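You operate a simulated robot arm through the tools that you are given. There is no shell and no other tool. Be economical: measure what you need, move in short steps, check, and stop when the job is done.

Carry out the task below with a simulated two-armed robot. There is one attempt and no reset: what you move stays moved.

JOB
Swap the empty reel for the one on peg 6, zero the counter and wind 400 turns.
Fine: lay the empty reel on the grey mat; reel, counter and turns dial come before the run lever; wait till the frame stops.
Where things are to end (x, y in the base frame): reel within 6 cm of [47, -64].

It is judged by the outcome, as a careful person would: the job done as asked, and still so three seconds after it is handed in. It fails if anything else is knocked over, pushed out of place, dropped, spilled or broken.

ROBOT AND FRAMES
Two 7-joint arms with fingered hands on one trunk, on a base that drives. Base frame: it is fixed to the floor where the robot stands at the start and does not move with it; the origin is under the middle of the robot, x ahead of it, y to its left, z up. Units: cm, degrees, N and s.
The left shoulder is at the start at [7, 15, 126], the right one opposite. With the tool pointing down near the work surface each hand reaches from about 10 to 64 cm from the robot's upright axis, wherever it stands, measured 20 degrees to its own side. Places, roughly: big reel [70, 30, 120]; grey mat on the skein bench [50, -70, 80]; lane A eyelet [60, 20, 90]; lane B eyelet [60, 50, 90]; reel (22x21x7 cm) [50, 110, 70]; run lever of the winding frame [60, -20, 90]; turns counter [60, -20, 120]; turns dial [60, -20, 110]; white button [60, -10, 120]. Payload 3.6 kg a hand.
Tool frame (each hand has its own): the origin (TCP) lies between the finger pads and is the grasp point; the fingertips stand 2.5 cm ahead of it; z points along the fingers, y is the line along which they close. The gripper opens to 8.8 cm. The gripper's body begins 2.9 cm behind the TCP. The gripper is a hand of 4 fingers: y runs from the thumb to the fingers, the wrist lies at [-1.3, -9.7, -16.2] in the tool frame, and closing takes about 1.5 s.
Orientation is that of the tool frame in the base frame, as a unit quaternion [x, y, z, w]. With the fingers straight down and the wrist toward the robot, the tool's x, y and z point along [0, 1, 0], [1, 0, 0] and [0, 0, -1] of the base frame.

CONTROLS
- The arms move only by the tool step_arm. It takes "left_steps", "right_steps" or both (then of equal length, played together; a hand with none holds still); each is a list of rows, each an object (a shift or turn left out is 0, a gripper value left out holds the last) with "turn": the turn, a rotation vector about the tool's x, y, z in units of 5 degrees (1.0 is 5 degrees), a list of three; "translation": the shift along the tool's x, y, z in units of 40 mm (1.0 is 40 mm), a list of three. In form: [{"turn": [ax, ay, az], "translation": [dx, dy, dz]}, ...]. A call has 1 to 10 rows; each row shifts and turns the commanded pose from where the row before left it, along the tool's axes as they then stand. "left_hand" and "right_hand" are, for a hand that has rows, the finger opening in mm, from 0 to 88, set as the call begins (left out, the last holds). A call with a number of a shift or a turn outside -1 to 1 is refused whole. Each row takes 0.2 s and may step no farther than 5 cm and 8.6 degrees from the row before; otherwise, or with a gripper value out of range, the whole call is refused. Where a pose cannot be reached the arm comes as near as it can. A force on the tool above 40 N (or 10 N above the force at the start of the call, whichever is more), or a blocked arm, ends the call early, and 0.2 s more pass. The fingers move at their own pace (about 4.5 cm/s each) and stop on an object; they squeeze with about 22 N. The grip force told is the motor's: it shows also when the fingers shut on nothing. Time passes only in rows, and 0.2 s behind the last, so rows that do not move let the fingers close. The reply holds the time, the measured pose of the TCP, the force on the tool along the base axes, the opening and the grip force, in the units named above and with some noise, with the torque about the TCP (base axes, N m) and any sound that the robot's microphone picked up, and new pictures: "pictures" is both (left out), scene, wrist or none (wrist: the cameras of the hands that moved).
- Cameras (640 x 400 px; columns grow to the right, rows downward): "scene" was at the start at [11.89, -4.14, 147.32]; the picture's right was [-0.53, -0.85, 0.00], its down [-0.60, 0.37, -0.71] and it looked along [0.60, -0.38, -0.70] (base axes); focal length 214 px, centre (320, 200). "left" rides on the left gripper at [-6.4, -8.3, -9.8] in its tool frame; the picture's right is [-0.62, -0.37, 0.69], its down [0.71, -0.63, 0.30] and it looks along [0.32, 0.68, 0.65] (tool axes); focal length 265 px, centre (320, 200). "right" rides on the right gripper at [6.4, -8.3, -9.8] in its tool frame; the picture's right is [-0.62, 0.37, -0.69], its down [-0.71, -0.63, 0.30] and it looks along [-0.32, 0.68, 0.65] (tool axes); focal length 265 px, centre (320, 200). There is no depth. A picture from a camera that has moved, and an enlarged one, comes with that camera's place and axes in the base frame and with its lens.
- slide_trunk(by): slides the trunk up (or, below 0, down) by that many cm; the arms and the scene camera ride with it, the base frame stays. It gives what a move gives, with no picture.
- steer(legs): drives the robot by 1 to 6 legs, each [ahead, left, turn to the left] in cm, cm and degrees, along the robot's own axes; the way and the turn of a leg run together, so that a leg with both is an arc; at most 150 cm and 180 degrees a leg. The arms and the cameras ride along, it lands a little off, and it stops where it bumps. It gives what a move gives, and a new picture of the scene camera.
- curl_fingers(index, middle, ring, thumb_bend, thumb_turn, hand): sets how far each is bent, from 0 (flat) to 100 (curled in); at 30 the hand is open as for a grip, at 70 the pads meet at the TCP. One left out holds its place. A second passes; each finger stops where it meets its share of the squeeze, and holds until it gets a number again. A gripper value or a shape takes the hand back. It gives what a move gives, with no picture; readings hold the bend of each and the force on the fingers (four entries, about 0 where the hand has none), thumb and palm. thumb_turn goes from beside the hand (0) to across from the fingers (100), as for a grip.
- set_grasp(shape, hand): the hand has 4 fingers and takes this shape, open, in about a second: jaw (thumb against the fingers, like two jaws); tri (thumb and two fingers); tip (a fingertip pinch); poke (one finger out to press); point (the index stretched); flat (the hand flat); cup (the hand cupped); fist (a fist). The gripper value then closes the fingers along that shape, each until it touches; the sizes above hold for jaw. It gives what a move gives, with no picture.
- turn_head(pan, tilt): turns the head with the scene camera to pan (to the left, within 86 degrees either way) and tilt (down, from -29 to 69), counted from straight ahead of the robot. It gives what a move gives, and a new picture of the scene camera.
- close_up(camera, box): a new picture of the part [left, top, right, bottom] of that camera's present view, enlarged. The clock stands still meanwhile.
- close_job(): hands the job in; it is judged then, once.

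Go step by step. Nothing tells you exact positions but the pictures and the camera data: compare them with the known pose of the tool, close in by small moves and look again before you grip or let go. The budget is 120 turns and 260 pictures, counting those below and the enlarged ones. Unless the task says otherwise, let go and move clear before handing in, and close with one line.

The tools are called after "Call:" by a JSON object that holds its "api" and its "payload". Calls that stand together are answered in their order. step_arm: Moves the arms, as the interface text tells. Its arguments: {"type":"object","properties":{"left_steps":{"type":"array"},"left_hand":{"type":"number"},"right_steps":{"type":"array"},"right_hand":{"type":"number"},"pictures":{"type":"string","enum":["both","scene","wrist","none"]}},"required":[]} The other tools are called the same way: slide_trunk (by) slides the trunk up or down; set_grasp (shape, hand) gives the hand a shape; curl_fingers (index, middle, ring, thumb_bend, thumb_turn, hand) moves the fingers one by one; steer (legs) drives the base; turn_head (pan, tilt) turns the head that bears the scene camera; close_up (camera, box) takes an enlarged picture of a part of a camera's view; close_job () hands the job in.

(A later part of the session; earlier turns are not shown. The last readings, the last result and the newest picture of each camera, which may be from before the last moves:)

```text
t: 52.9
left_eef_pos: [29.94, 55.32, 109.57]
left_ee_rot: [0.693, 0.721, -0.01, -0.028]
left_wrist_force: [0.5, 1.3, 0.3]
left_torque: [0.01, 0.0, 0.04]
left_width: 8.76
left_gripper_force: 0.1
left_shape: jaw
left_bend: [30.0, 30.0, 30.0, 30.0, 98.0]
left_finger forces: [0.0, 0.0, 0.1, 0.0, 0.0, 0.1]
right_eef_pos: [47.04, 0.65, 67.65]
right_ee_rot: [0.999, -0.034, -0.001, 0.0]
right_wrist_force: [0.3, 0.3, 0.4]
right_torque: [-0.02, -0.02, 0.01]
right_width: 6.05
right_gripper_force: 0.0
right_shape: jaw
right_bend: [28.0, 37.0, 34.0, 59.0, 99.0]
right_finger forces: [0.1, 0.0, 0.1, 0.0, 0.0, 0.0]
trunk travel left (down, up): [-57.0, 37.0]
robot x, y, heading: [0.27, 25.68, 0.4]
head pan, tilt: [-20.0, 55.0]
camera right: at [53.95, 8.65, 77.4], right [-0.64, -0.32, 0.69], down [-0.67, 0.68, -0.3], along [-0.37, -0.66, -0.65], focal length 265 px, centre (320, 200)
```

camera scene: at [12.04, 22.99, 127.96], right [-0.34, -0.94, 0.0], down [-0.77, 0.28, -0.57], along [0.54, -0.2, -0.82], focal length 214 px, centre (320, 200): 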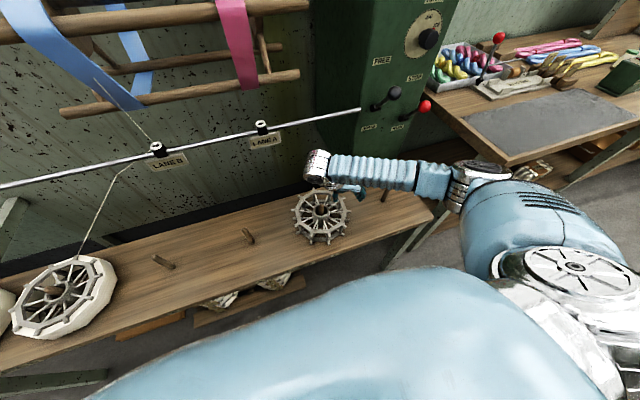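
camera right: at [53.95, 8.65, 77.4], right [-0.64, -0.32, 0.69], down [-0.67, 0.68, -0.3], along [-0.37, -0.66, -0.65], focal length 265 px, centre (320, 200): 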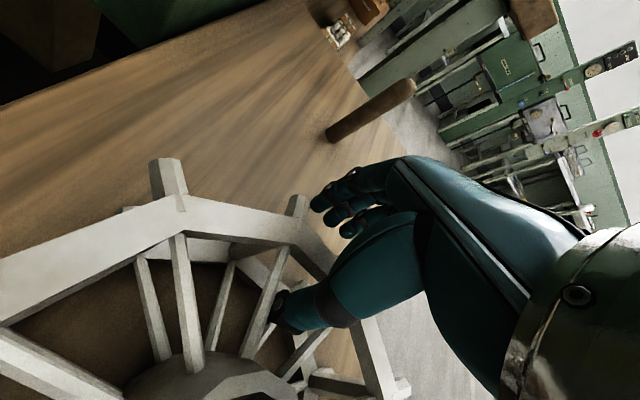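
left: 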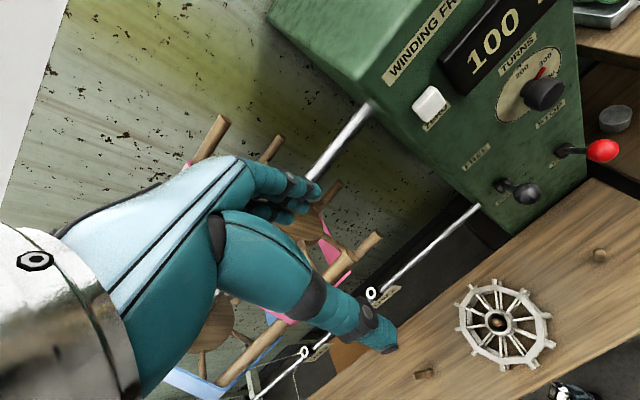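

The thumb is inside the gap with no contact. Now I close the hand.

Call:
{"api": "step_arm", "payload": {"right_steps": [{"translation": [0, 0, 0.1]}, {}, {}, {}, {}, {}, {}, {}], "right_hand": 0, "pictures": "both"}}

Call:
{"api": "close_up", "payload": {"camera": "scene", "box": [270, 90, 410, 250]}}

```text
t: 54.7
left_eef_pos: [29.99, 55.4, 109.56]
left_ee_rot: [0.693, 0.72, -0.01, -0.028]
left_wrist_force: [0.8, 0.4, -0.1]
left_torque: [-0.03, 0.02, -0.03]
left_width: 8.78
left_gripper_force: 0.1
left_shape: jaw
left_bend: [30.0, 30.0, 30.0, 30.0, 98.0]
left_finger forces: [0.1, 0.0, 0.1, 0.1, 0.1, 0.0]
right_eef_pos: [47.08, 0.61, 67.32]
right_ee_rot: [0.999, -0.034, -0.001, 0.0]
right_wrist_force: [0.0, 0.5, -0.8]
right_torque: [0.01, 0.0, 0.09]
right_width: 2.36
right_gripper_force: 21.4
right_shape: jaw
right_bend: [73.0, 59.0, 57.0, 73.0, 100.0]
right_finger forces: [10.9, 5.7, 2.6, 0.0, 19.8, 0.0]
trunk travel left (down, up): [-57.0, 37.0]
robot x, y, heading: [0.09, 25.25, 0.1]
head pan, tilt: [-20.0, 55.0]
camera scene: at [12.12, 22.99, 127.95], right [-0.34, -0.94, 0.0], down [-0.77, 0.28, -0.57], along [0.54, -0.2, -0.82], focal length 214 px, centre (320, 200)
camera right: at [53.99, 8.67, 77.02], right [-0.64, -0.33, 0.69], down [-0.67, 0.68, -0.3], along [-0.37, -0.66, -0.65], focal length 265 px, centre (320, 200)
```

scene: 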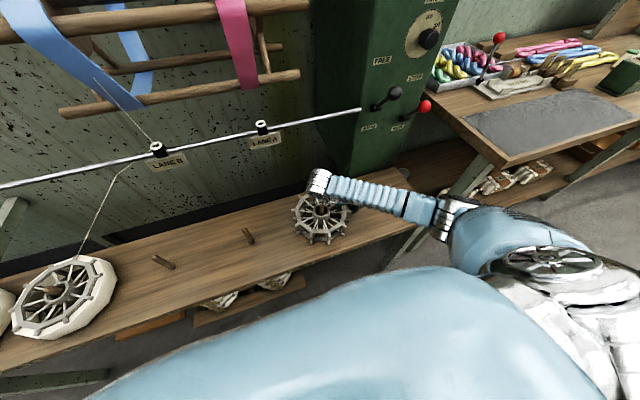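
right: 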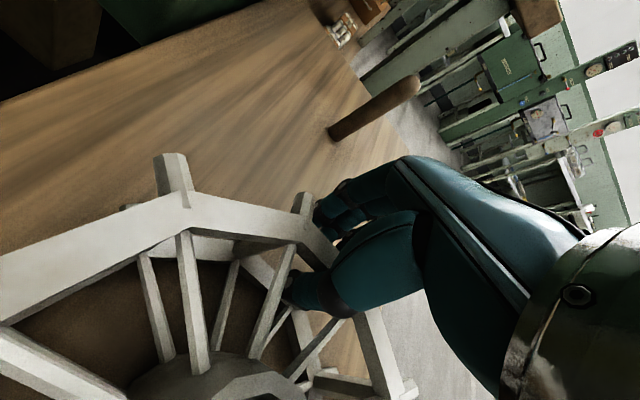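

```text
2.50 times, centred on (340, 170) of scene
camera zoom: at [12.12, 22.99, 127.95], right [-0.34, -0.94, 0.0], down [-0.77, 0.28, -0.57], along [0.54, -0.2, -0.82], focal length 536 px, centre (270, 275)
```

zoom: 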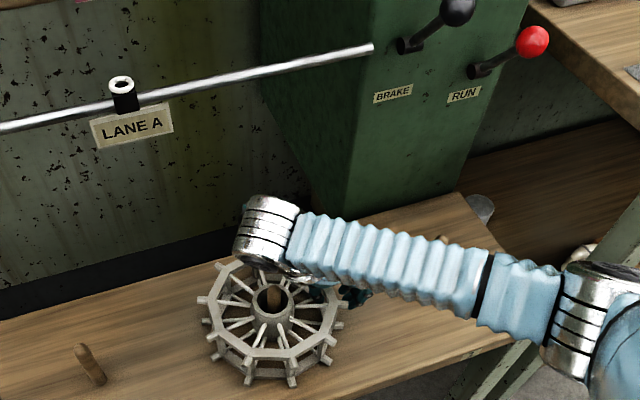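

Gripped with ~20 N on the ring. Lifting 2.4 cm first to see how the reel hangs.

Call:
{"api": "step_arm", "payload": {"right_steps": [{"translation": [0, 0, -0.2]}, {"translation": [0, 0, -0.2]}, {"translation": [0, 0, -0.2]}, {}], "pictures": "both"}}

Call:
{"api": "close_up", "payload": {"camera": "scene", "box": [270, 90, 410, 250]}}

```text
t: 55.7
left_eef_pos: [30.08, 55.24, 109.67]
left_ee_rot: [0.693, 0.721, -0.01, -0.028]
left_wrist_force: [0.2, -0.1, 0.4]
left_torque: [0.0, 0.0, -0.03]
left_width: 8.81
left_gripper_force: 0.1
left_shape: jaw
left_bend: [30.0, 30.0, 30.0, 30.0, 98.0]
left_finger forces: [0.1, 0.1, 0.0, 0.0, 0.0, 0.0]
right_eef_pos: [47.05, 0.72, 69.72]
right_ee_rot: [0.999, -0.035, -0.001, 0.0]
right_wrist_force: [-0.5, -0.1, -3.0]
right_torque: [-0.28, 0.04, 0.02]
right_width: 2.33
right_gripper_force: 22.1
right_shape: jaw
right_bend: [73.0, 60.0, 60.0, 73.0, 100.0]
right_finger forces: [12.8, 5.7, 2.4, 0.0, 21.1, 0.0]
trunk travel left (down, up): [-57.0, 37.0]
robot x, y, heading: [0.42, 25.0, 0.2]
head pan, tilt: [-20.0, 55.0]
camera scene: at [12.14, 22.98, 127.95], right [-0.34, -0.94, 0.0], down [-0.77, 0.28, -0.57], along [0.54, -0.2, -0.82], focal length 214 px, centre (320, 200)
camera right: at [54.03, 8.64, 79.46], right [-0.64, -0.32, 0.69], down [-0.67, 0.68, -0.3], along [-0.37, -0.66, -0.65], focal length 265 px, centre (320, 200)
```

scene: 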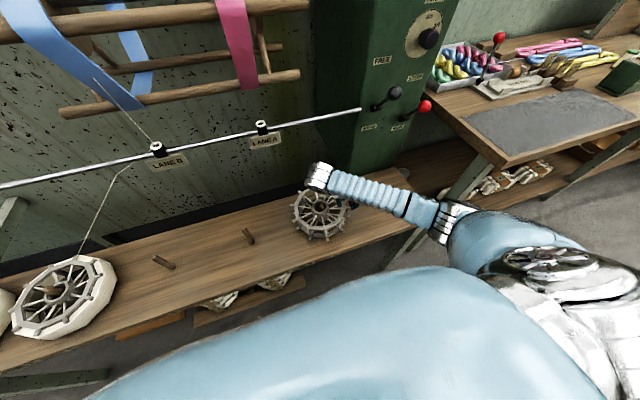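
right: 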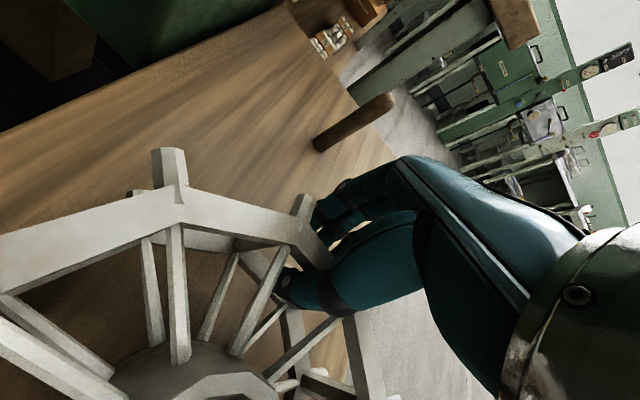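

```text
2.50 times, centred on (340, 170) of scene
camera zoom: at [12.14, 22.98, 127.95], right [-0.34, -0.94, 0.0], down [-0.77, 0.28, -0.57], along [0.54, -0.2, -0.82], focal length 536 px, centre (270, 275)
```

zoom: 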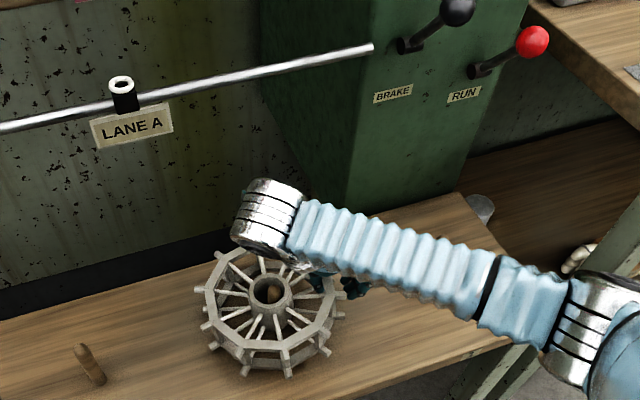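

The reel (~0.35 kg) hangs well with a slight sag. I continue lifting off the peg, then raise the trunk.

Call:
{"api": "step_arm", "payload": {"right_steps": [{"translation": [0, 0, -0.3]}, {"translation": [0, 0, -0.3]}, {"translation": [0, 0, -0.3]}, {"translation": [0, 0, -0.3]}, {"translation": [0, 0, -0.3]}, {"translation": [0, 0, -0.3]}, {"translation": [0, 0, -0.3]}, {"translation": [0, 0, -0.3]}, {"translation": [0, 0, -0.3]}, {}], "pictures": "both"}}

```text
t: 57.9
left_eef_pos: [29.93, 55.36, 109.49]
left_ee_rot: [0.692, 0.721, -0.01, -0.028]
left_wrist_force: [0.4, 0.3, 0.1]
left_torque: [0.01, 0.01, 0.03]
left_width: 8.76
left_gripper_force: 0.1
left_shape: jaw
left_bend: [30.0, 30.0, 30.0, 30.0, 98.0]
left_finger forces: [0.0, 0.0, 0.0, 0.0, 0.0, 0.1]
right_eef_pos: [47.04, 0.73, 80.5]
right_ee_rot: [0.999, -0.034, -0.001, 0.0]
right_wrist_force: [-0.2, 0.8, -3.1]
right_torque: [-0.28, 0.02, 0.01]
right_width: 2.34
right_gripper_force: 22.2
right_shape: jaw
right_bend: [73.0, 60.0, 61.0, 73.0, 100.0]
right_finger forces: [13.1, 5.4, 2.5, 0.0, 21.5, 0.0]
trunk travel left (down, up): [-57.0, 37.0]
robot x, y, heading: [0.03, 25.46, -0.1]
head pan, tilt: [-20.0, 55.0]
camera scene: at [12.15, 22.98, 127.95], right [-0.34, -0.94, 0.0], down [-0.77, 0.28, -0.57], along [0.54, -0.2, -0.82], focal length 214 px, centre (320, 200)
camera right: at [54.0, 8.63, 90.25], right [-0.64, -0.33, 0.69], down [-0.67, 0.68, -0.3], along [-0.37, -0.66, -0.65], focal length 265 px, centre (320, 200)
```

scene: 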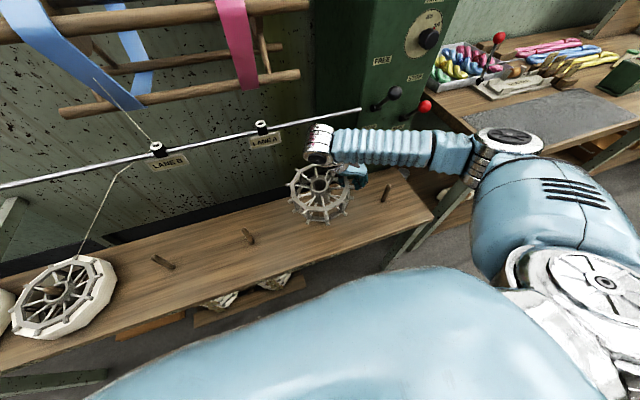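
right: 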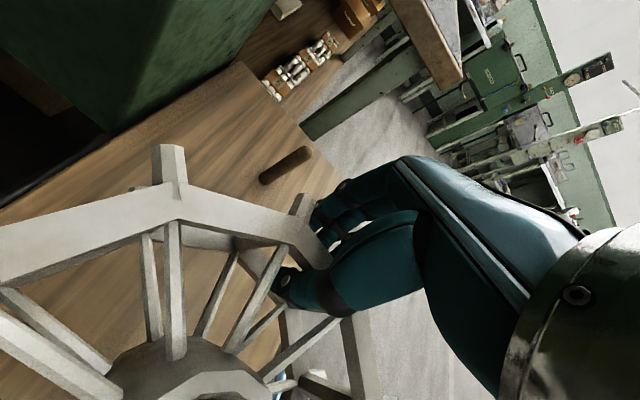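

Off the peg. I raise the trunk, back away so the levers are cleared, and drive right to the mat.

Call:
{"api": "slide_trunk", "payload": {"by": 16}}

Call:
{"api": "steer", "payload": {"legs": [[-28, 0, 0], [0, -73.7, 0]]}}

Call:
{"api": "turn_head", "payload": {"pan": -25, "tilt": 45}}

```text
t: 59.8
left_eef_pos: [30.07, 55.35, 125.56]
left_ee_rot: [0.693, 0.72, -0.01, -0.029]
left_wrist_force: [0.3, 0.3, -0.9]
left_torque: [0.01, 0.0, -0.01]
left_width: 8.76
left_gripper_force: 0.1
left_shape: jaw
left_bend: [30.0, 30.0, 30.0, 30.0, 98.0]
left_finger forces: [0.0, 0.0, 0.0, 0.0, 0.0, 0.1]
right_eef_pos: [47.07, 0.81, 96.56]
right_ee_rot: [0.999, -0.035, 0.0, 0.001]
right_wrist_force: [-0.4, -1.1, -2.5]
right_torque: [-0.29, 0.08, -0.03]
right_width: 2.33
right_gripper_force: 21.7
right_shape: jaw
right_bend: [73.0, 60.0, 61.0, 73.0, 100.0]
right_finger forces: [13.1, 5.4, 2.5, 0.1, 21.3, 0.0]
trunk travel left (down, up): [-73.0, 21.0]
robot x, y, heading: [0.27, 25.21, 0.2]
head pan, tilt: [-20.0, 55.0]
```

```text
t: 73.3
left_eef_pos: [2.27, -18.32, 125.6]
left_ee_rot: [0.69, 0.723, -0.011, -0.027]
left_wrist_force: [-0.6, -0.8, -0.6]
left_torque: [0.01, -0.02, -0.03]
left_width: 8.78
left_gripper_force: 0.1
left_shape: jaw
left_bend: [30.0, 30.0, 30.0, 30.0, 98.0]
left_finger forces: [0.0, 0.1, 0.1, 0.0, 0.0, 0.1]
right_eef_pos: [19.67, -72.87, 96.53]
right_ee_rot: [0.999, -0.032, -0.001, 0.001]
right_wrist_force: [-0.3, -0.7, -2.7]
right_torque: [-0.22, 0.07, -0.04]
right_width: 2.32
right_gripper_force: 21.6
right_shape: jaw
right_bend: [73.0, 60.0, 62.0, 73.0, 99.0]
right_finger forces: [13.9, 5.4, 2.5, 0.0, 22.4, 0.1]
trunk travel left (down, up): [-73.0, 21.0]
robot x, y, heading: [-27.19, -48.42, 0.4]
head pan, tilt: [-20.0, 55.0]
camera scene: at [-15.29, -50.82, 143.95], right [-0.33, -0.94, 0.0], down [-0.77, 0.27, -0.57], along [0.54, -0.19, -0.82], focal length 214 px, centre (320, 200)
```

scene: 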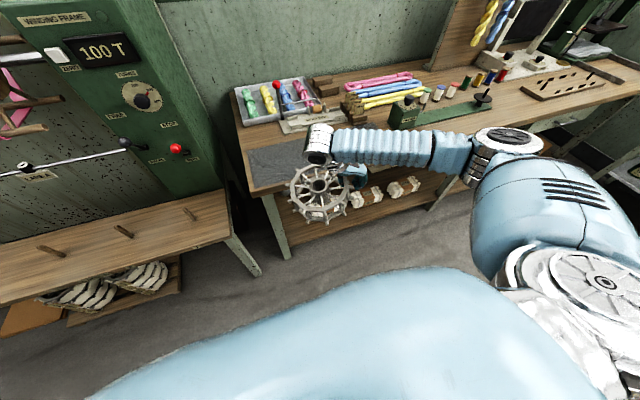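

```text
t: 74.0
left_eef_pos: [2.13, -18.52, 125.56]
left_ee_rot: [0.69, 0.723, -0.011, -0.028]
left_wrist_force: [0.4, -0.1, -0.1]
left_torque: [0.0, 0.02, 0.03]
left_width: 8.77
left_gripper_force: 0.3
left_shape: jaw
left_bend: [30.0, 30.0, 30.0, 30.0, 98.0]
left_finger forces: [0.1, 0.0, 0.0, 0.1, 0.0, 0.0]
right_eef_pos: [19.71, -72.99, 96.62]
right_ee_rot: [0.999, -0.033, -0.001, 0.0]
right_wrist_force: [0.3, 0.5, -2.5]
right_torque: [-0.24, 0.03, 0.02]
right_width: 2.34
right_gripper_force: 21.9
right_shape: jaw
right_bend: [73.0, 60.0, 62.0, 73.0, 99.0]
right_finger forces: [14.1, 5.5, 2.5, 0.0, 22.4, 0.1]
trunk travel left (down, up): [-73.0, 21.0]
robot x, y, heading: [-27.14, -48.6, 0.4]
head pan, tilt: [-25.0, 45.0]
camera scene: at [-14.76, -52.0, 145.29], right [-0.42, -0.91, 0.0], down [-0.64, 0.29, -0.71], along [0.64, -0.29, -0.71], focal length 214 px, centre (320, 200)
```

scene: 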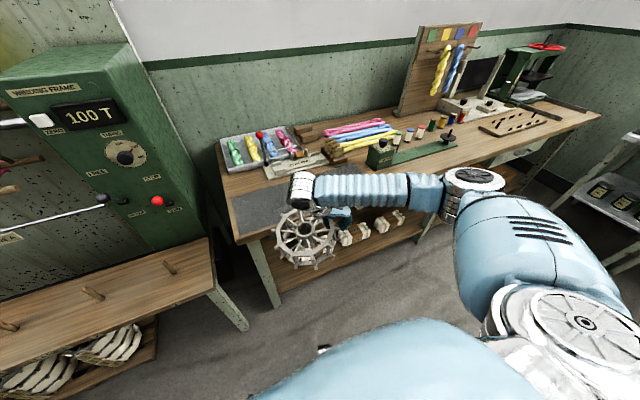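

Call:
{"api": "steer", "payload": {"legs": [[27.3, 0, 0]]}}

Call:
{"api": "close_up", "payload": {"camera": "right", "box": [0, 0, 640, 400]}}

```text
t: 78.1
left_eef_pos: [29.43, -18.19, 125.78]
left_ee_rot: [0.69, 0.723, -0.01, -0.028]
left_wrist_force: [0.7, 0.3, -0.3]
left_torque: [0.0, 0.0, 0.0]
left_width: 8.76
left_gripper_force: 0.0
left_shape: jaw
left_bend: [30.0, 30.0, 30.0, 30.0, 98.0]
left_finger forces: [0.0, 0.1, 0.0, 0.0, 0.0, 0.0]
right_eef_pos: [46.73, -72.75, 96.5]
right_ee_rot: [1.0, -0.03, -0.001, 0.0]
right_wrist_force: [-0.2, 0.5, -2.4]
right_torque: [-0.26, 0.04, 0.01]
right_width: 2.32
right_gripper_force: 21.8
right_shape: jaw
right_bend: [73.0, 60.0, 63.0, 73.0, 99.0]
right_finger forces: [14.1, 5.4, 2.6, 0.1, 22.4, 0.0]
trunk travel left (down, up): [-73.0, 21.0]
robot x, y, heading: [-0.41, -48.22, 0.5]
head pan, tilt: [-25.0, 45.0]
camera scene: at [12.55, -51.9, 145.28], right [-0.41, -0.91, 0.0], down [-0.64, 0.29, -0.71], along [0.64, -0.29, -0.71], focal length 214 px, centre (320, 200)
```

scene: 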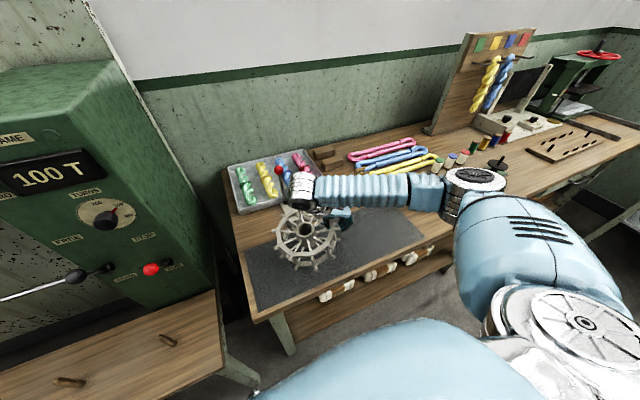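

```text
1.00 times, centred on (320, 200) of right (not enlarged: the box is as wide or as high as the picture)
camera zoom: at [53.71, -64.83, 106.22], right [-0.64, -0.33, 0.69], down [-0.68, 0.67, -0.3], along [-0.37, -0.66, -0.65], focal length 265 px, centre (320, 200)
```

zoom: 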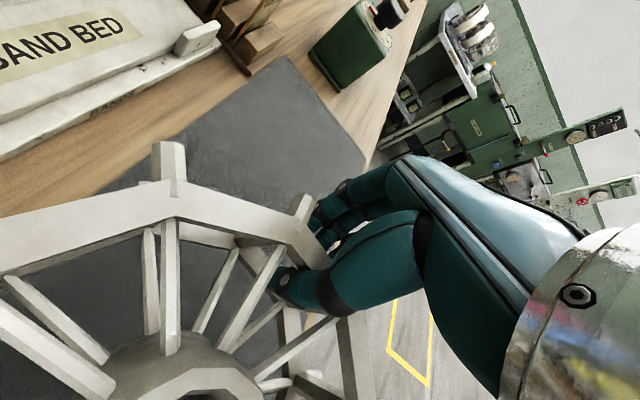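

The reel is over the mat. I lower it, nudging 1 cm forward, then creep to contact.

Call:
{"api": "step_arm", "payload": {"right_steps": [{"translation": [0.2, 0, 0.4]}, {"translation": [0.1, 0, 0.4]}, {"translation": [0, 0, 0.4]}, {"translation": [0, 0, 0.4]}, {"translation": [0, 0, 0.2]}, {}], "pictures": "scene"}}

Call:
{"api": "close_up", "payload": {"camera": "scene", "box": [220, 160, 400, 320]}}

```text
t: 79.5
left_eef_pos: [29.02, -18.14, 125.71]
left_ee_rot: [0.69, 0.723, -0.01, -0.029]
left_wrist_force: [-0.2, 0.6, 0.5]
left_torque: [0.03, -0.02, 0.01]
left_width: 8.76
left_gripper_force: 0.1
left_shape: jaw
left_bend: [30.0, 30.0, 30.0, 30.0, 98.0]
left_finger forces: [0.0, 0.1, 0.0, 0.0, 0.0, 0.1]
right_eef_pos: [47.87, -72.83, 89.37]
right_ee_rot: [1.0, -0.031, 0.0, 0.0]
right_wrist_force: [-0.1, -0.4, -0.5]
right_torque: [0.11, -0.01, 0.03]
right_width: 2.38
right_gripper_force: 21.7
right_shape: jaw
right_bend: [73.0, 60.0, 62.0, 74.0, 99.0]
right_finger forces: [12.8, 5.6, 3.2, 0.0, 21.0, 0.0]
trunk travel left (down, up): [-73.0, 21.0]
robot x, y, heading: [0.13, -48.65, 0.3]
head pan, tilt: [-25.0, 45.0]
camera scene: at [12.36, -51.68, 145.31], right [-0.41, -0.91, 0.0], down [-0.64, 0.29, -0.71], along [0.64, -0.29, -0.71], focal length 214 px, centre (320, 200)
```

scene: 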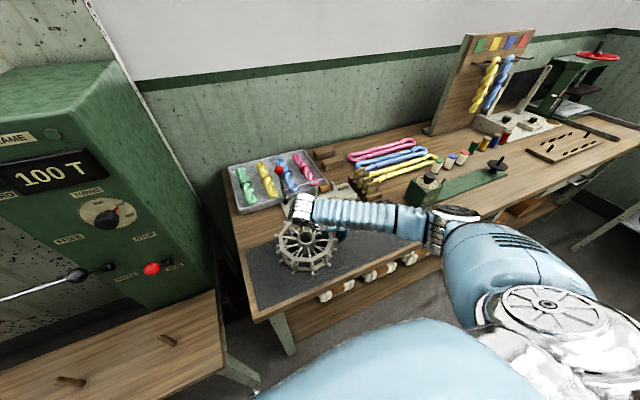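

```text
2.50 times, centred on (310, 240) of scene
camera zoom: at [12.36, -51.68, 145.31], right [-0.41, -0.91, 0.0], down [-0.64, 0.29, -0.71], along [0.64, -0.29, -0.71], focal length 536 px, centre (345, 100)
```

zoom: 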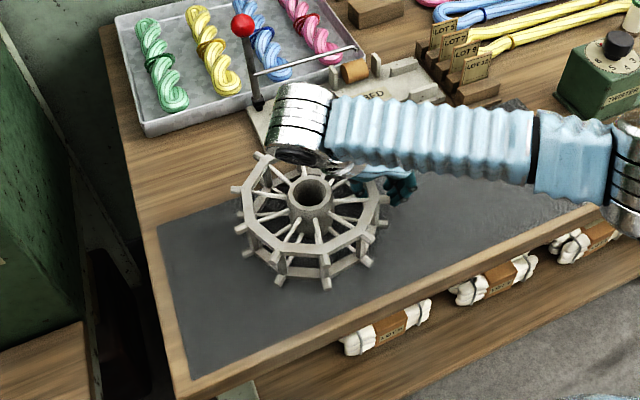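

The left edge touches the mat (z≈82.5). I shift back 1 cm to centre on the mat and creep down the rest.

Call:
{"api": "step_arm", "payload": {"right_steps": [{"translation": [-0.12, 0, -0.15]}, {"translation": [-0.12, 0, 0]}, {"translation": [0, 0, 0.15]}, {"translation": [0, 0, 0.15]}, {"translation": [0, 0, 0.15]}, {}], "pictures": "wrist"}}

```text
t: 80.9
left_eef_pos: [28.82, -18.11, 125.85]
left_ee_rot: [0.69, 0.723, -0.01, -0.029]
left_wrist_force: [0.4, -0.1, 0.7]
left_torque: [0.0, 0.03, -0.01]
left_width: 8.78
left_gripper_force: 0.0
left_shape: jaw
left_bend: [30.0, 30.0, 30.0, 30.0, 98.0]
left_finger forces: [0.0, 0.0, 0.0, 0.1, 0.1, 0.1]
right_eef_pos: [47.16, -72.68, 88.96]
right_ee_rot: [0.999, -0.032, 0.008, 0.002]
right_wrist_force: [-8.6, 0.6, 24.5]
right_torque: [0.04, 0.17, -0.01]
right_width: 2.58
right_gripper_force: 21.6
right_shape: jaw
right_bend: [73.0, 59.0, 61.0, 75.0, 99.0]
right_finger forces: [15.3, 7.4, 2.8, 0.1, 24.4, 0.0]
trunk travel left (down, up): [-73.0, 21.0]
robot x, y, heading: [0.09, -48.58, 0.5]
head pan, tilt: [-25.0, 45.0]
stopped in row 6 (right hand): the force on the tool passed its limit at 41 N (the readings are from after the stop); the commanded pose is now the measured one
camera right: at [53.9, -64.68, 98.75], right [-0.65, -0.33, 0.68], down [-0.67, 0.67, -0.32], along [-0.36, -0.66, -0.66], focal length 265 px, centre (320, 200)
```

right: 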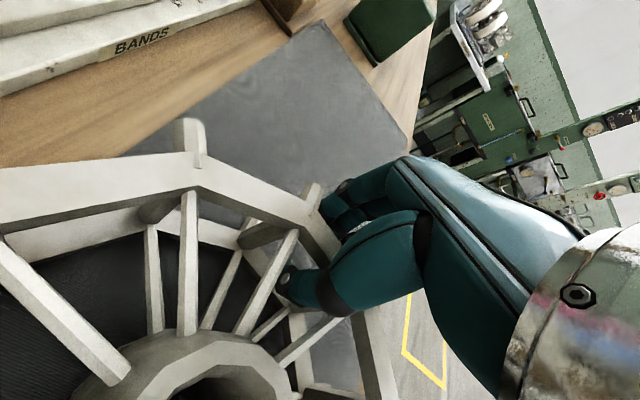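

The reel lies flat. I relieve the push, open to 6 cm and rise clear.

Call:
{"api": "step_arm", "payload": {"right_steps": [{"translation": [0, 0, -0.06]}, {}, {}, {}, {}, {}, {}], "right_hand": 58, "pictures": "wrist"}}

```text
t: 82.5
left_eef_pos: [29.34, -18.27, 125.7]
left_ee_rot: [0.689, 0.724, -0.011, -0.028]
left_wrist_force: [0.2, 0.2, -0.2]
left_torque: [0.02, 0.01, -0.01]
left_width: 8.81
left_gripper_force: 0.2
left_shape: jaw
left_bend: [30.0, 30.0, 30.0, 30.0, 98.0]
left_finger forces: [0.0, 0.1, 0.0, 0.1, 0.0, 0.0]
right_eef_pos: [47.5, -72.81, 88.7]
right_ee_rot: [0.999, -0.032, 0.004, 0.0]
right_wrist_force: [0.6, -0.5, 0.4]
right_torque: [-0.02, 0.03, 0.0]
right_width: 5.76
right_gripper_force: 0.1
right_shape: jaw
right_bend: [28.0, 39.0, 35.0, 61.0, 100.0]
right_finger forces: [0.1, 0.1, 0.0, 0.0, 0.0, 0.0]
trunk travel left (down, up): [-73.0, 21.0]
robot x, y, heading: [0.13, -48.58, 0.4]
head pan, tilt: [-25.0, 45.0]
camera right: at [54.22, -64.81, 98.48], right [-0.65, -0.33, 0.69], down [-0.67, 0.67, -0.31], along [-0.36, -0.66, -0.66], focal length 265 px, centre (320, 200)
```

right: 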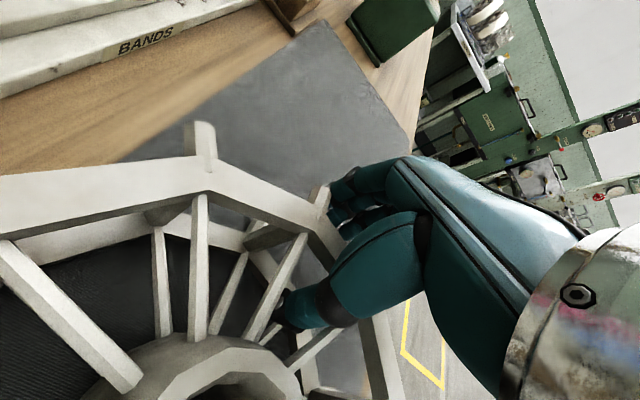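

Released with no contact force. I rise straight up and check the reel.

Call:
{"api": "step_arm", "payload": {"right_steps": [{"translation": [0, 0, -0.3]}, {"translation": [0, 0, -0.5]}, {"translation": [0, 0, -0.8]}, {"translation": [0, 0, -0.8]}, {"translation": [0, 0, -0.8]}], "pictures": "scene"}}

Call:
{"api": "close_up", "payload": {"camera": "scene", "box": [220, 160, 400, 320]}}

```text
t: 83.7
left_eef_pos: [29.2, -18.14, 125.61]
left_ee_rot: [0.69, 0.724, -0.01, -0.028]
left_wrist_force: [0.1, -0.4, -0.4]
left_torque: [0.01, 0.0, -0.02]
left_width: 8.78
left_gripper_force: 0.1
left_shape: jaw
left_bend: [30.0, 30.0, 30.0, 30.0, 98.0]
left_finger forces: [0.0, 0.0, 0.1, 0.1, 0.0, 0.1]
right_eef_pos: [47.13, -72.64, 101.47]
right_ee_rot: [1.0, -0.031, 0.005, 0.002]
right_wrist_force: [-0.5, 0.0, -0.3]
right_torque: [-0.02, 0.02, 0.01]
right_width: 5.78
right_gripper_force: 0.0
right_shape: jaw
right_bend: [28.0, 39.0, 35.0, 61.0, 100.0]
right_finger forces: [0.0, 0.1, 0.0, 0.0, 0.0, 0.0]
trunk travel left (down, up): [-73.0, 21.0]
robot x, y, heading: [0.03, -48.34, 0.8]
head pan, tilt: [-25.0, 45.0]
camera scene: at [12.45, -51.7, 145.29], right [-0.41, -0.91, 0.0], down [-0.64, 0.29, -0.71], along [0.64, -0.29, -0.71], focal length 214 px, centre (320, 200)
```

scene: 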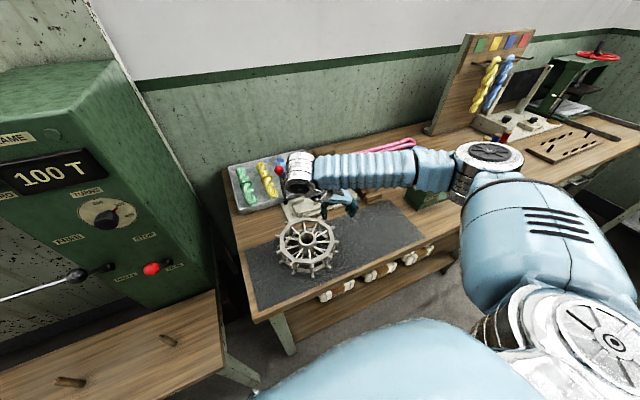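

```text
2.50 times, centred on (310, 240) of scene
camera zoom: at [12.45, -51.7, 145.29], right [-0.41, -0.91, 0.0], down [-0.64, 0.29, -0.71], along [0.64, -0.29, -0.71], focal length 536 px, centre (345, 100)
```

zoom: 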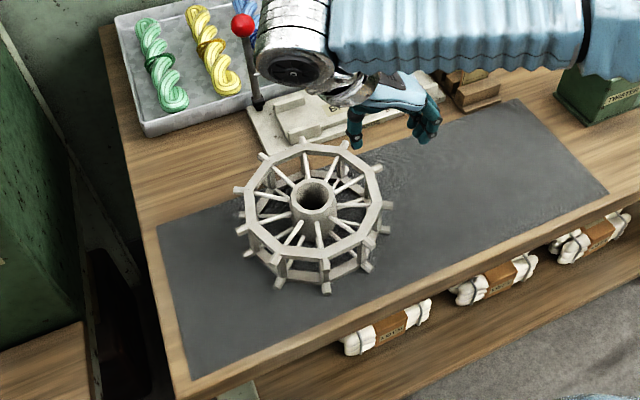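

The empty reel lies on the mat at about [48, -64]. Now back off, retract the right arm, and drive to peg 6.

Call:
{"api": "steer", "payload": {"legs": [[-28, 0, 0], [0, 148, 0]]}}

Call:
{"api": "step_arm", "payload": {"right_steps": [{"turn": [0, 0, -1], "translation": [-1, 0, 0]}, {"turn": [0, 0, -1], "translation": [-1, 0, 0]}, {"turn": [0, 0, -1], "translation": [-1, 0, 0]}, {"turn": [0, 0, -1], "translation": [-1, 0, 0]}, {"turn": [0, 0, -1], "translation": [-1, 0, 0]}, {"turn": [0, 0, -1]}, {"turn": [0, 0, -1]}, {"turn": [0, 0, -1]}, {"turn": [0, 0, -1]}, {"turn": [0, 0, -1]}], "left_steps": [{"turn": [0, 0, -1]}, {"turn": [0, 0, -1]}, {"turn": [0, 0, -1]}, {"turn": [0, 0, -1]}, {"turn": [0, 0, -1]}, {"turn": [0, 0, -1]}, {"turn": [0, 0, -1]}, {"turn": [0, 0, -1]}, {"turn": [0, 0, -1]}, {}], "pictures": "none"}}

Call:
{"api": "turn_head", "payload": {"pan": 10, "tilt": 45}}

```text
t: 106.4
left_eef_pos: [1.23, 129.18, 125.79]
left_ee_rot: [0.694, 0.719, -0.01, -0.028]
left_wrist_force: [0.1, -0.4, 0.4]
left_torque: [-0.02, 0.02, 0.01]
left_width: 8.78
left_gripper_force: 0.1
left_shape: jaw
left_bend: [30.0, 30.0, 30.0, 30.0, 98.0]
left_finger forces: [0.1, 0.0, 0.0, 0.0, 0.0, 0.0]
right_eef_pos: [18.42, 74.66, 101.5]
right_ee_rot: [0.999, -0.037, 0.004, 0.0]
right_wrist_force: [0.3, -0.2, -0.3]
right_torque: [-0.01, 0.01, -0.04]
right_width: 5.77
right_gripper_force: 0.1
right_shape: jaw
right_bend: [28.0, 38.0, 35.0, 61.0, 100.0]
right_finger forces: [0.0, 0.0, 0.0, 0.0, 0.0, 0.0]
trunk travel left (down, up): [-73.0, 21.0]
robot x, y, heading: [-28.26, 99.44, 0.0]
head pan, tilt: [-25.0, 45.0]
camera scene: at [-15.96, 95.9, 145.29], right [-0.42, -0.91, 0.0], down [-0.64, 0.3, -0.71], along [0.64, -0.3, -0.71], focal length 214 px, centre (320, 200)
```

scene: 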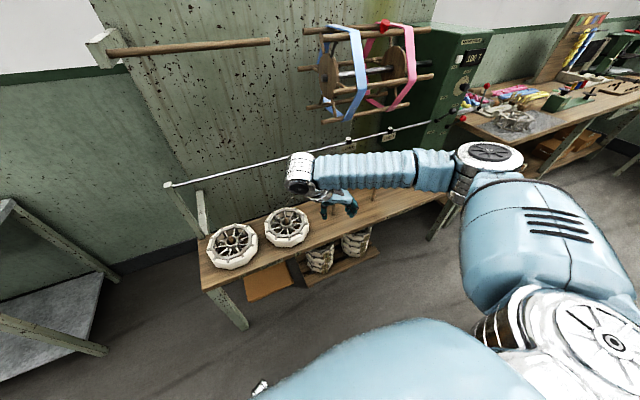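

```text
t: 108.6
left_eef_pos: [1.56, 129.5, 126.39]
left_ee_rot: [0.366, 0.93, 0.001, -0.029]
left_wrist_force: [0.7, 0.1, -1.0]
left_torque: [0.0, 0.01, -0.02]
left_width: 8.76
left_gripper_force: 0.0
left_shape: jaw
left_bend: [30.0, 30.0, 30.0, 30.0, 98.0]
left_finger forces: [0.0, 0.1, 0.1, 0.0, 0.0, 0.0]
left hand out of reach, approached as far as the arm can: row 1, 3
right_eef_pos: [8.58, 74.95, 97.6]
right_ee_rot: [0.921, 0.389, 0.004, 0.004]
right_wrist_force: [-0.6, -0.3, 0.2]
right_torque: [0.02, -0.02, 0.01]
right_width: 5.76
right_gripper_force: 0.0
right_shape: jaw
right_bend: [28.0, 38.0, 35.0, 61.0, 100.0]
right_finger forces: [0.0, 0.0, 0.0, 0.1, 0.0, 0.1]
right hand out of reach, approached as far as the arm can: row 4, 5, 6, 7, 8, 9, 10
trunk travel left (down, up): [-73.0, 21.0]
robot x, y, heading: [-28.64, 99.11, 0.0]
head pan, tilt: [-25.0, 45.0]
```

```text
t: 109.6
left_eef_pos: [1.67, 129.44, 126.31]
left_ee_rot: [0.365, 0.93, 0.002, -0.031]
left_wrist_force: [0.8, 0.0, 0.3]
left_torque: [-0.01, -0.03, 0.02]
left_width: 8.78
left_gripper_force: 0.1
left_shape: jaw
left_bend: [30.0, 30.0, 30.0, 30.0, 98.0]
left_finger forces: [0.0, 0.0, 0.0, 0.0, 0.0, 0.0]
right_eef_pos: [8.6, 74.89, 97.42]
right_ee_rot: [0.922, 0.388, 0.004, 0.001]
right_wrist_force: [-0.2, 0.5, 0.3]
right_torque: [-0.03, 0.02, 0.01]
right_width: 5.76
right_gripper_force: 0.1
right_shape: jaw
right_bend: [28.0, 38.0, 35.0, 61.0, 100.0]
right_finger forces: [0.0, 0.0, 0.1, 0.1, 0.0, 0.0]
trunk travel left (down, up): [-73.0, 21.0]
robot x, y, heading: [-28.77, 99.02, -0.1]
head pan, tilt: [10.0, 45.0]
camera scene: at [-15.28, 100.74, 145.29], right [0.17, -0.99, 0.0], down [-0.7, -0.12, -0.71], along [0.7, 0.12, -0.71], focal length 214 px, centre (320, 200)
```

scene: 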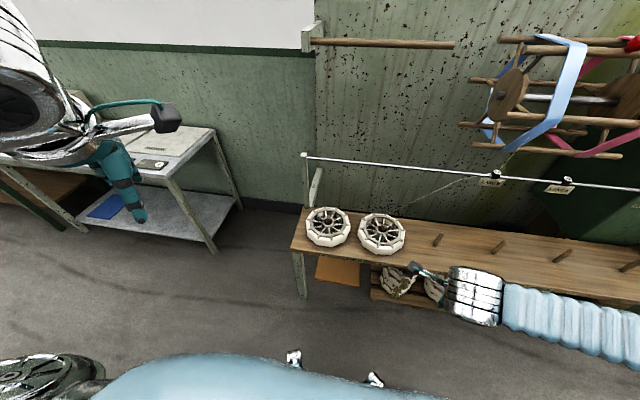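

Call:
{"api": "step_arm", "payload": {"right_steps": [{"translation": [-0.7, 0.7, -1]}, {"translation": [-0.7, 0.7, -1]}, {"translation": [-0.7, 0.7, -1]}, {"translation": [-0.7, 0.7, -1]}, {}, {}, {}, {}, {}, {}], "left_steps": [{"turn": [0, 0, -1]}, {"turn": [0, 0, -1]}, {"turn": [0, 0, -1]}, {"turn": [0, 0, -1]}, {"turn": [0, 0, -1]}, {"turn": [0, 0, -1]}, {"turn": [0, 0, -1]}, {"turn": [0, 0, -1]}, {"turn": [0, 0, -1]}, {}], "pictures": "none"}}

Call:
{"api": "steer", "payload": {"legs": [[28, 1, 0]]}}

Call:
{"api": "slide_trunk", "payload": {"by": -16}}

Call:
{"api": "close_up", "payload": {"camera": "scene", "box": [0, 0, 640, 400]}}

```text
refused: row 1 steps farther than a row can; nothing moved
```

```text
t: 113.7
left_eef_pos: [29.27, 130.46, 126.24]
left_ee_rot: [0.365, 0.93, 0.002, -0.029]
left_wrist_force: [-0.6, 0.3, -0.9]
left_torque: [0.0, -0.02, 0.02]
left_width: 8.73
left_gripper_force: 0.1
left_shape: jaw
left_bend: [30.0, 30.0, 30.0, 30.0, 98.0]
left_finger forces: [0.1, 0.1, 0.0, 0.0, 0.0, 0.0]
right_eef_pos: [36.4, 75.93, 97.39]
right_ee_rot: [0.922, 0.388, 0.003, 0.002]
right_wrist_force: [-0.3, 0.2, -0.5]
right_torque: [0.02, 0.01, -0.02]
right_width: 5.75
right_gripper_force: 0.1
right_shape: jaw
right_bend: [28.0, 38.0, 35.0, 61.0, 100.0]
right_finger forces: [0.0, 0.1, 0.0, 0.0, 0.0, 0.0]
trunk travel left (down, up): [-73.0, 21.0]
robot x, y, heading: [-0.55, 100.39, -0.0]
head pan, tilt: [10.0, 45.0]
camera scene: at [12.55, 101.73, 145.3], right [0.17, -0.98, 0.0], down [-0.7, -0.12, -0.71], along [0.7, 0.12, -0.71], focal length 214 px, centre (320, 200)
```

scene: 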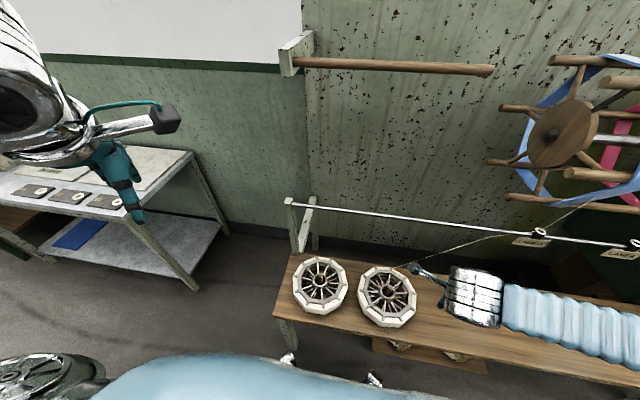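

```text
t: 115.5
left_eef_pos: [29.33, 130.42, 110.16]
left_ee_rot: [0.365, 0.931, 0.001, -0.03]
left_wrist_force: [0.0, -0.6, -1.8]
left_torque: [-0.02, 0.03, 0.02]
left_width: 8.79
left_gripper_force: 0.1
left_shape: jaw
left_bend: [30.0, 30.0, 30.0, 30.0, 98.0]
left_finger forces: [0.1, 0.0, 0.0, 0.0, 0.0, 0.0]
right_eef_pos: [36.5, 76.03, 81.43]
right_ee_rot: [0.922, 0.388, 0.003, 0.002]
right_wrist_force: [-0.3, 0.1, 0.8]
right_torque: [0.01, 0.01, -0.04]
right_width: 5.75
right_gripper_force: 0.2
right_shape: jaw
right_bend: [28.0, 38.0, 35.0, 61.0, 100.0]
right_finger forces: [0.0, 0.0, 0.1, 0.0, 0.0, 0.0]
trunk travel left (down, up): [-57.0, 37.0]
robot x, y, heading: [-0.36, 100.33, -0.2]
head pan, tilt: [10.0, 45.0]
```

```text
1.00 times, centred on (320, 200) of scene (not enlarged: the box is as wide or as high as the picture)
camera zoom: at [12.61, 101.72, 129.31], right [0.17, -0.98, 0.0], down [-0.7, -0.12, -0.71], along [0.7, 0.12, -0.71], focal length 214 px, centre (320, 200)
```

zoom: 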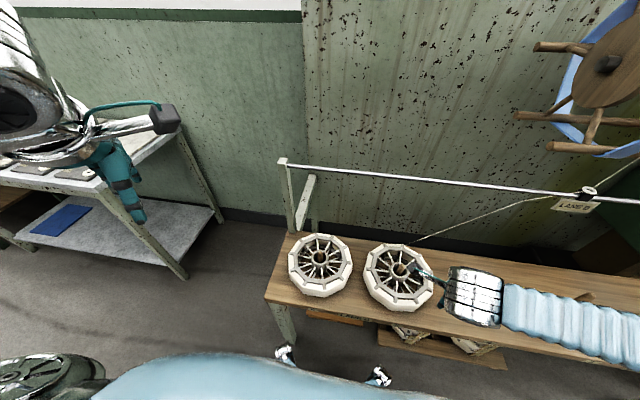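

The parallel move was refused, so I now raise the right hand away from reel 5 and finish the left hand's yaw.

Call:
{"api": "step_arm", "payload": {"right_steps": [{"translation": [0, 0, -1]}, {"translation": [0, 0, -1]}, {"translation": [0, 0, -1]}, {"translation": [-0.6, 0.6, -0.6]}, {"translation": [-0.6, 0.6, 0]}, {"translation": [-0.6, 0.6, 0]}, {}, {}, {}, {}], "left_steps": [{"turn": [0, 0, -1]}, {"turn": [0, 0, -1]}, {"turn": [0, 0, -1]}, {"turn": [0, 0, -1]}, {"turn": [0, 0, -1]}, {"turn": [0, 0, -1]}, {"turn": [0, 0, -1]}, {"turn": [0, 0, -1]}, {"turn": [0, 0, -1]}, {}], "pictures": "scene"}}

Call:
{"api": "close_up", "payload": {"camera": "scene", "box": [270, 210, 450, 330]}}

```text
t: 117.7
left_eef_pos: [29.5, 130.6, 110.27]
left_ee_rot: [-0.019, 0.999, 0.012, -0.027]
left_wrist_force: [0.8, -0.5, 0.3]
left_torque: [0.01, 0.01, -0.01]
left_width: 8.76
left_gripper_force: 0.1
left_shape: jaw
left_bend: [30.0, 30.0, 30.0, 30.0, 98.0]
left_finger forces: [0.0, 0.1, 0.0, 0.0, 0.1, 0.0]
right_eef_pos: [38.58, 66.18, 95.39]
right_ee_rot: [0.922, 0.388, 0.002, 0.003]
right_wrist_force: [0.4, 0.1, 0.0]
right_torque: [0.01, 0.0, -0.06]
right_width: 5.78
right_gripper_force: 0.1
right_shape: jaw
right_bend: [28.0, 38.0, 35.0, 61.0, 100.0]
right_finger forces: [0.1, 0.0, 0.1, 0.0, 0.1, 0.0]
right hand out of reach, approached as far as the arm can: row 1, 2
trunk travel left (down, up): [-57.0, 37.0]
robot x, y, heading: [-0.45, 100.04, 0.0]
head pan, tilt: [10.0, 45.0]
camera scene: at [12.66, 101.82, 129.29], right [0.17, -0.98, 0.0], down [-0.7, -0.12, -0.71], along [0.7, 0.12, -0.71], focal length 214 px, centre (320, 200)
```

scene: 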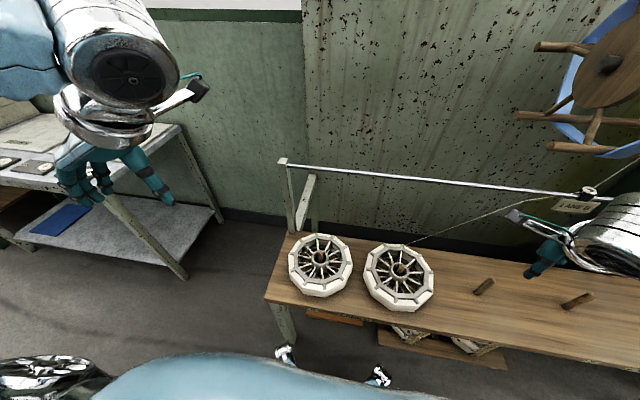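

```text
3.33 times, centred on (360, 270) of scene
camera zoom: at [12.66, 101.82, 129.29], right [0.17, -0.98, 0.0], down [-0.7, -0.12, -0.71], along [0.7, 0.12, -0.71], focal length 715 px, centre (187, -33)
```

zoom: 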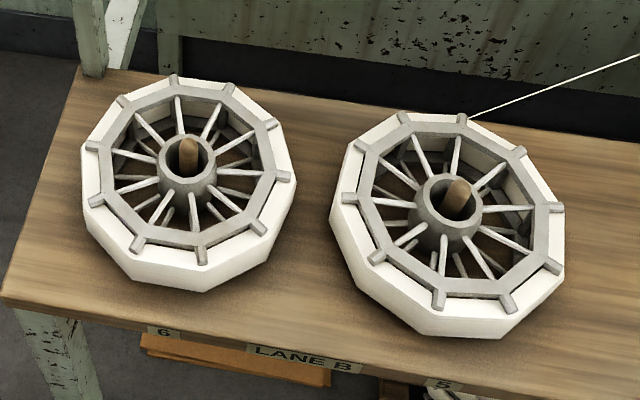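

Reel 6 centre ≈[46.9, 107.6], with a clear flat on its left at direction 72°. I'll bring the left hand above that flat, thumb to go inside.

Call:
{"api": "step_arm", "payload": {"left_steps": [{"turn": [0, 0, 1]}, {"turn": [0, 0, 1]}, {"turn": [0, 0, 1]}, {"turn": [0, 0, 1]}, {"translation": [-0.85, -0.26, 0.4]}, {"translation": [-0.85, -0.26, 0.4]}, {"translation": [-0.85, -0.26, 0.4]}, {"translation": [-0.85, -0.26, 0.4]}, {"translation": [-0.85, -0.26, 0.4]}, {"translation": [-0.85, -0.26, 0.4]}], "left_hand": 72, "pictures": "none"}}

Call:
{"api": "step_arm", "payload": {"left_steps": [{"translation": [-0.4, -0.13, 0.5]}, {"translation": [-0.4, -0.13, 0.5]}, {}, {}], "pictures": "both"}}

```text
t: 119.9
left_eef_pos: [46.59, 118.52, 99.34]
left_ee_rot: [0.154, 0.988, 0.007, -0.03]
left_wrist_force: [-0.3, 0.5, -0.3]
left_torque: [0.02, 0.02, -0.03]
left_width: 7.2
left_gripper_force: 0.2
left_shape: jaw
left_bend: [27.0, 33.0, 31.0, 47.0, 99.0]
left_finger forces: [0.0, 0.0, 0.0, 0.0, 0.0, 0.0]
right_eef_pos: [38.88, 66.19, 95.22]
right_ee_rot: [0.922, 0.388, 0.0, 0.002]
right_wrist_force: [-0.4, 0.3, -0.6]
right_torque: [-0.01, 0.03, 0.0]
right_width: 5.76
right_gripper_force: 0.0
right_shape: jaw
right_bend: [28.0, 38.0, 35.0, 61.0, 100.0]
right_finger forces: [0.1, 0.0, 0.1, 0.1, 0.1, 0.1]
trunk travel left (down, up): [-57.0, 37.0]
robot x, y, heading: [-0.14, 100.52, 0.0]
head pan, tilt: [10.0, 45.0]
```

```text
t: 120.9
left_eef_pos: [48.96, 116.71, 95.25]
left_ee_rot: [0.155, 0.987, 0.008, -0.029]
left_wrist_force: [0.7, 0.4, -0.5]
left_torque: [-0.01, -0.04, -0.01]
left_width: 7.21
left_gripper_force: 0.0
left_shape: jaw
left_bend: [27.0, 33.0, 31.0, 47.0, 99.0]
left_finger forces: [0.1, 0.1, 0.0, 0.0, 0.0, 0.0]
right_eef_pos: [38.88, 66.14, 95.17]
right_ee_rot: [0.922, 0.388, 0.001, 0.002]
right_wrist_force: [1.4, 0.6, -0.3]
right_torque: [-0.01, 0.01, 0.01]
right_width: 5.78
right_gripper_force: 0.1
right_shape: jaw
right_bend: [28.0, 38.0, 35.0, 61.0, 100.0]
right_finger forces: [0.0, 0.1, 0.0, 0.0, 0.0, 0.1]
trunk travel left (down, up): [-57.0, 37.0]
robot x, y, heading: [-0.04, 99.93, -0.2]
head pan, tilt: [10.0, 45.0]
camera scene: at [12.83, 101.78, 129.28], right [0.17, -0.98, 0.0], down [-0.7, -0.12, -0.71], along [0.7, 0.12, -0.71], focal length 214 px, centre (320, 200)
camera left: at [52.97, 106.54, 104.61], right [0.44, -0.52, -0.73], down [-0.89, -0.37, -0.26], along [-0.14, 0.77, -0.63], focal length 265 px, centre (320, 200)
```

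scene: 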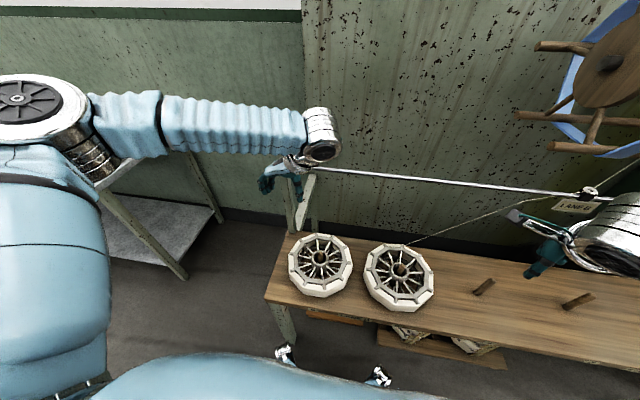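
left: 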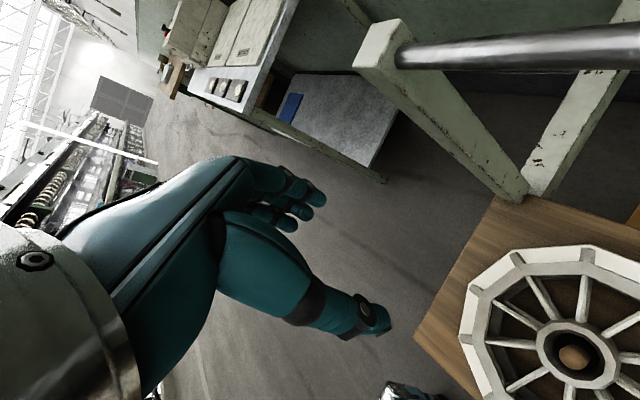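

Geometry agrees between both cameras. I correct the small tilt and offset and go down to just above the reel.

Call:
{"api": "step_arm", "payload": {"left_steps": [{"turn": [0, -0.66, 0], "translation": [-0.26, 0, 0.8]}, {"translation": [0, 0, 1]}, {"translation": [0, 0, 1]}, {"translation": [0, 0, 1]}, {"translation": [0, 0, 1]}, {"translation": [0, 0, 0.4]}, {}], "pictures": "both"}}

Call:
{"api": "close_up", "payload": {"camera": "left", "box": [220, 140, 640, 400]}}

```text
t: 122.5
left_eef_pos: [46.09, 122.78, 78.82]
left_ee_rot: [0.156, 0.988, 0.002, 0.0]
left_wrist_force: [-0.6, -0.2, -0.2]
left_torque: [0.0, 0.02, -0.02]
left_width: 7.21
left_gripper_force: 0.0
left_shape: jaw
left_bend: [27.0, 33.0, 31.0, 47.0, 99.0]
left_finger forces: [0.0, 0.1, 0.1, 0.0, 0.0, 0.1]
left hand out of reach, approached as far as the arm can: row 2, 3, 4, 5, 6
right_eef_pos: [38.66, 66.18, 95.42]
right_ee_rot: [0.922, 0.388, 0.002, 0.003]
right_wrist_force: [-0.2, 0.5, 0.4]
right_torque: [-0.02, 0.02, 0.02]
right_width: 5.77
right_gripper_force: 0.0
right_shape: jaw
right_bend: [28.0, 38.0, 35.0, 61.0, 100.0]
right_finger forces: [0.0, 0.0, 0.1, 0.0, 0.0, 0.1]
trunk travel left (down, up): [-57.0, 37.0]
robot x, y, heading: [-0.17, 100.36, 0.2]
head pan, tilt: [10.0, 45.0]
camera scene: at [12.7, 101.77, 129.29], right [0.17, -0.98, 0.0], down [-0.7, -0.12, -0.71], along [0.7, 0.12, -0.71], focal length 214 px, centre (320, 200)
camera left: at [49.64, 112.8, 88.61], right [0.48, -0.54, -0.7], down [-0.87, -0.38, -0.31], along [-0.1, 0.75, -0.65], focal length 265 px, centre (320, 200)
```

scene: 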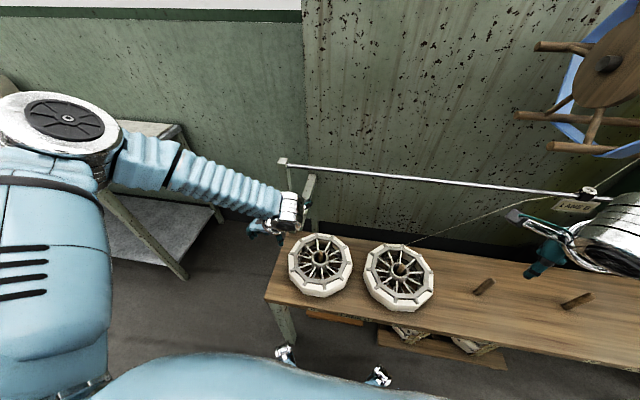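
left: 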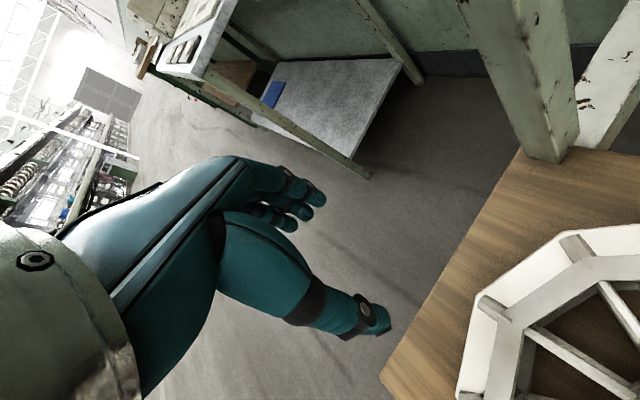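

```text
1.52 times, centred on (430, 270) of left
camera zoom: at [49.64, 112.8, 88.61], right [0.48, -0.54, -0.7], down [-0.87, -0.38, -0.31], along [-0.1, 0.75, -0.65], focal length 404 px, centre (152, 93)
```

zoom: 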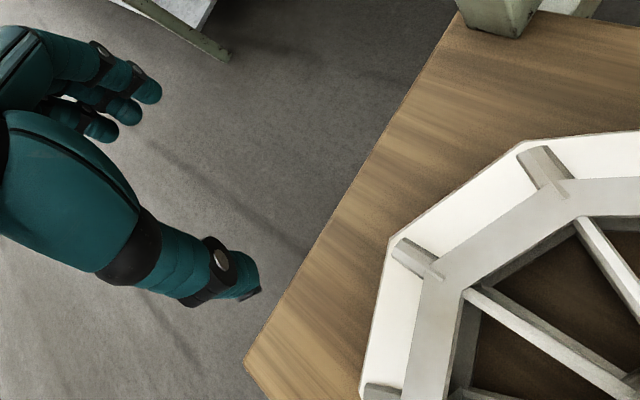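

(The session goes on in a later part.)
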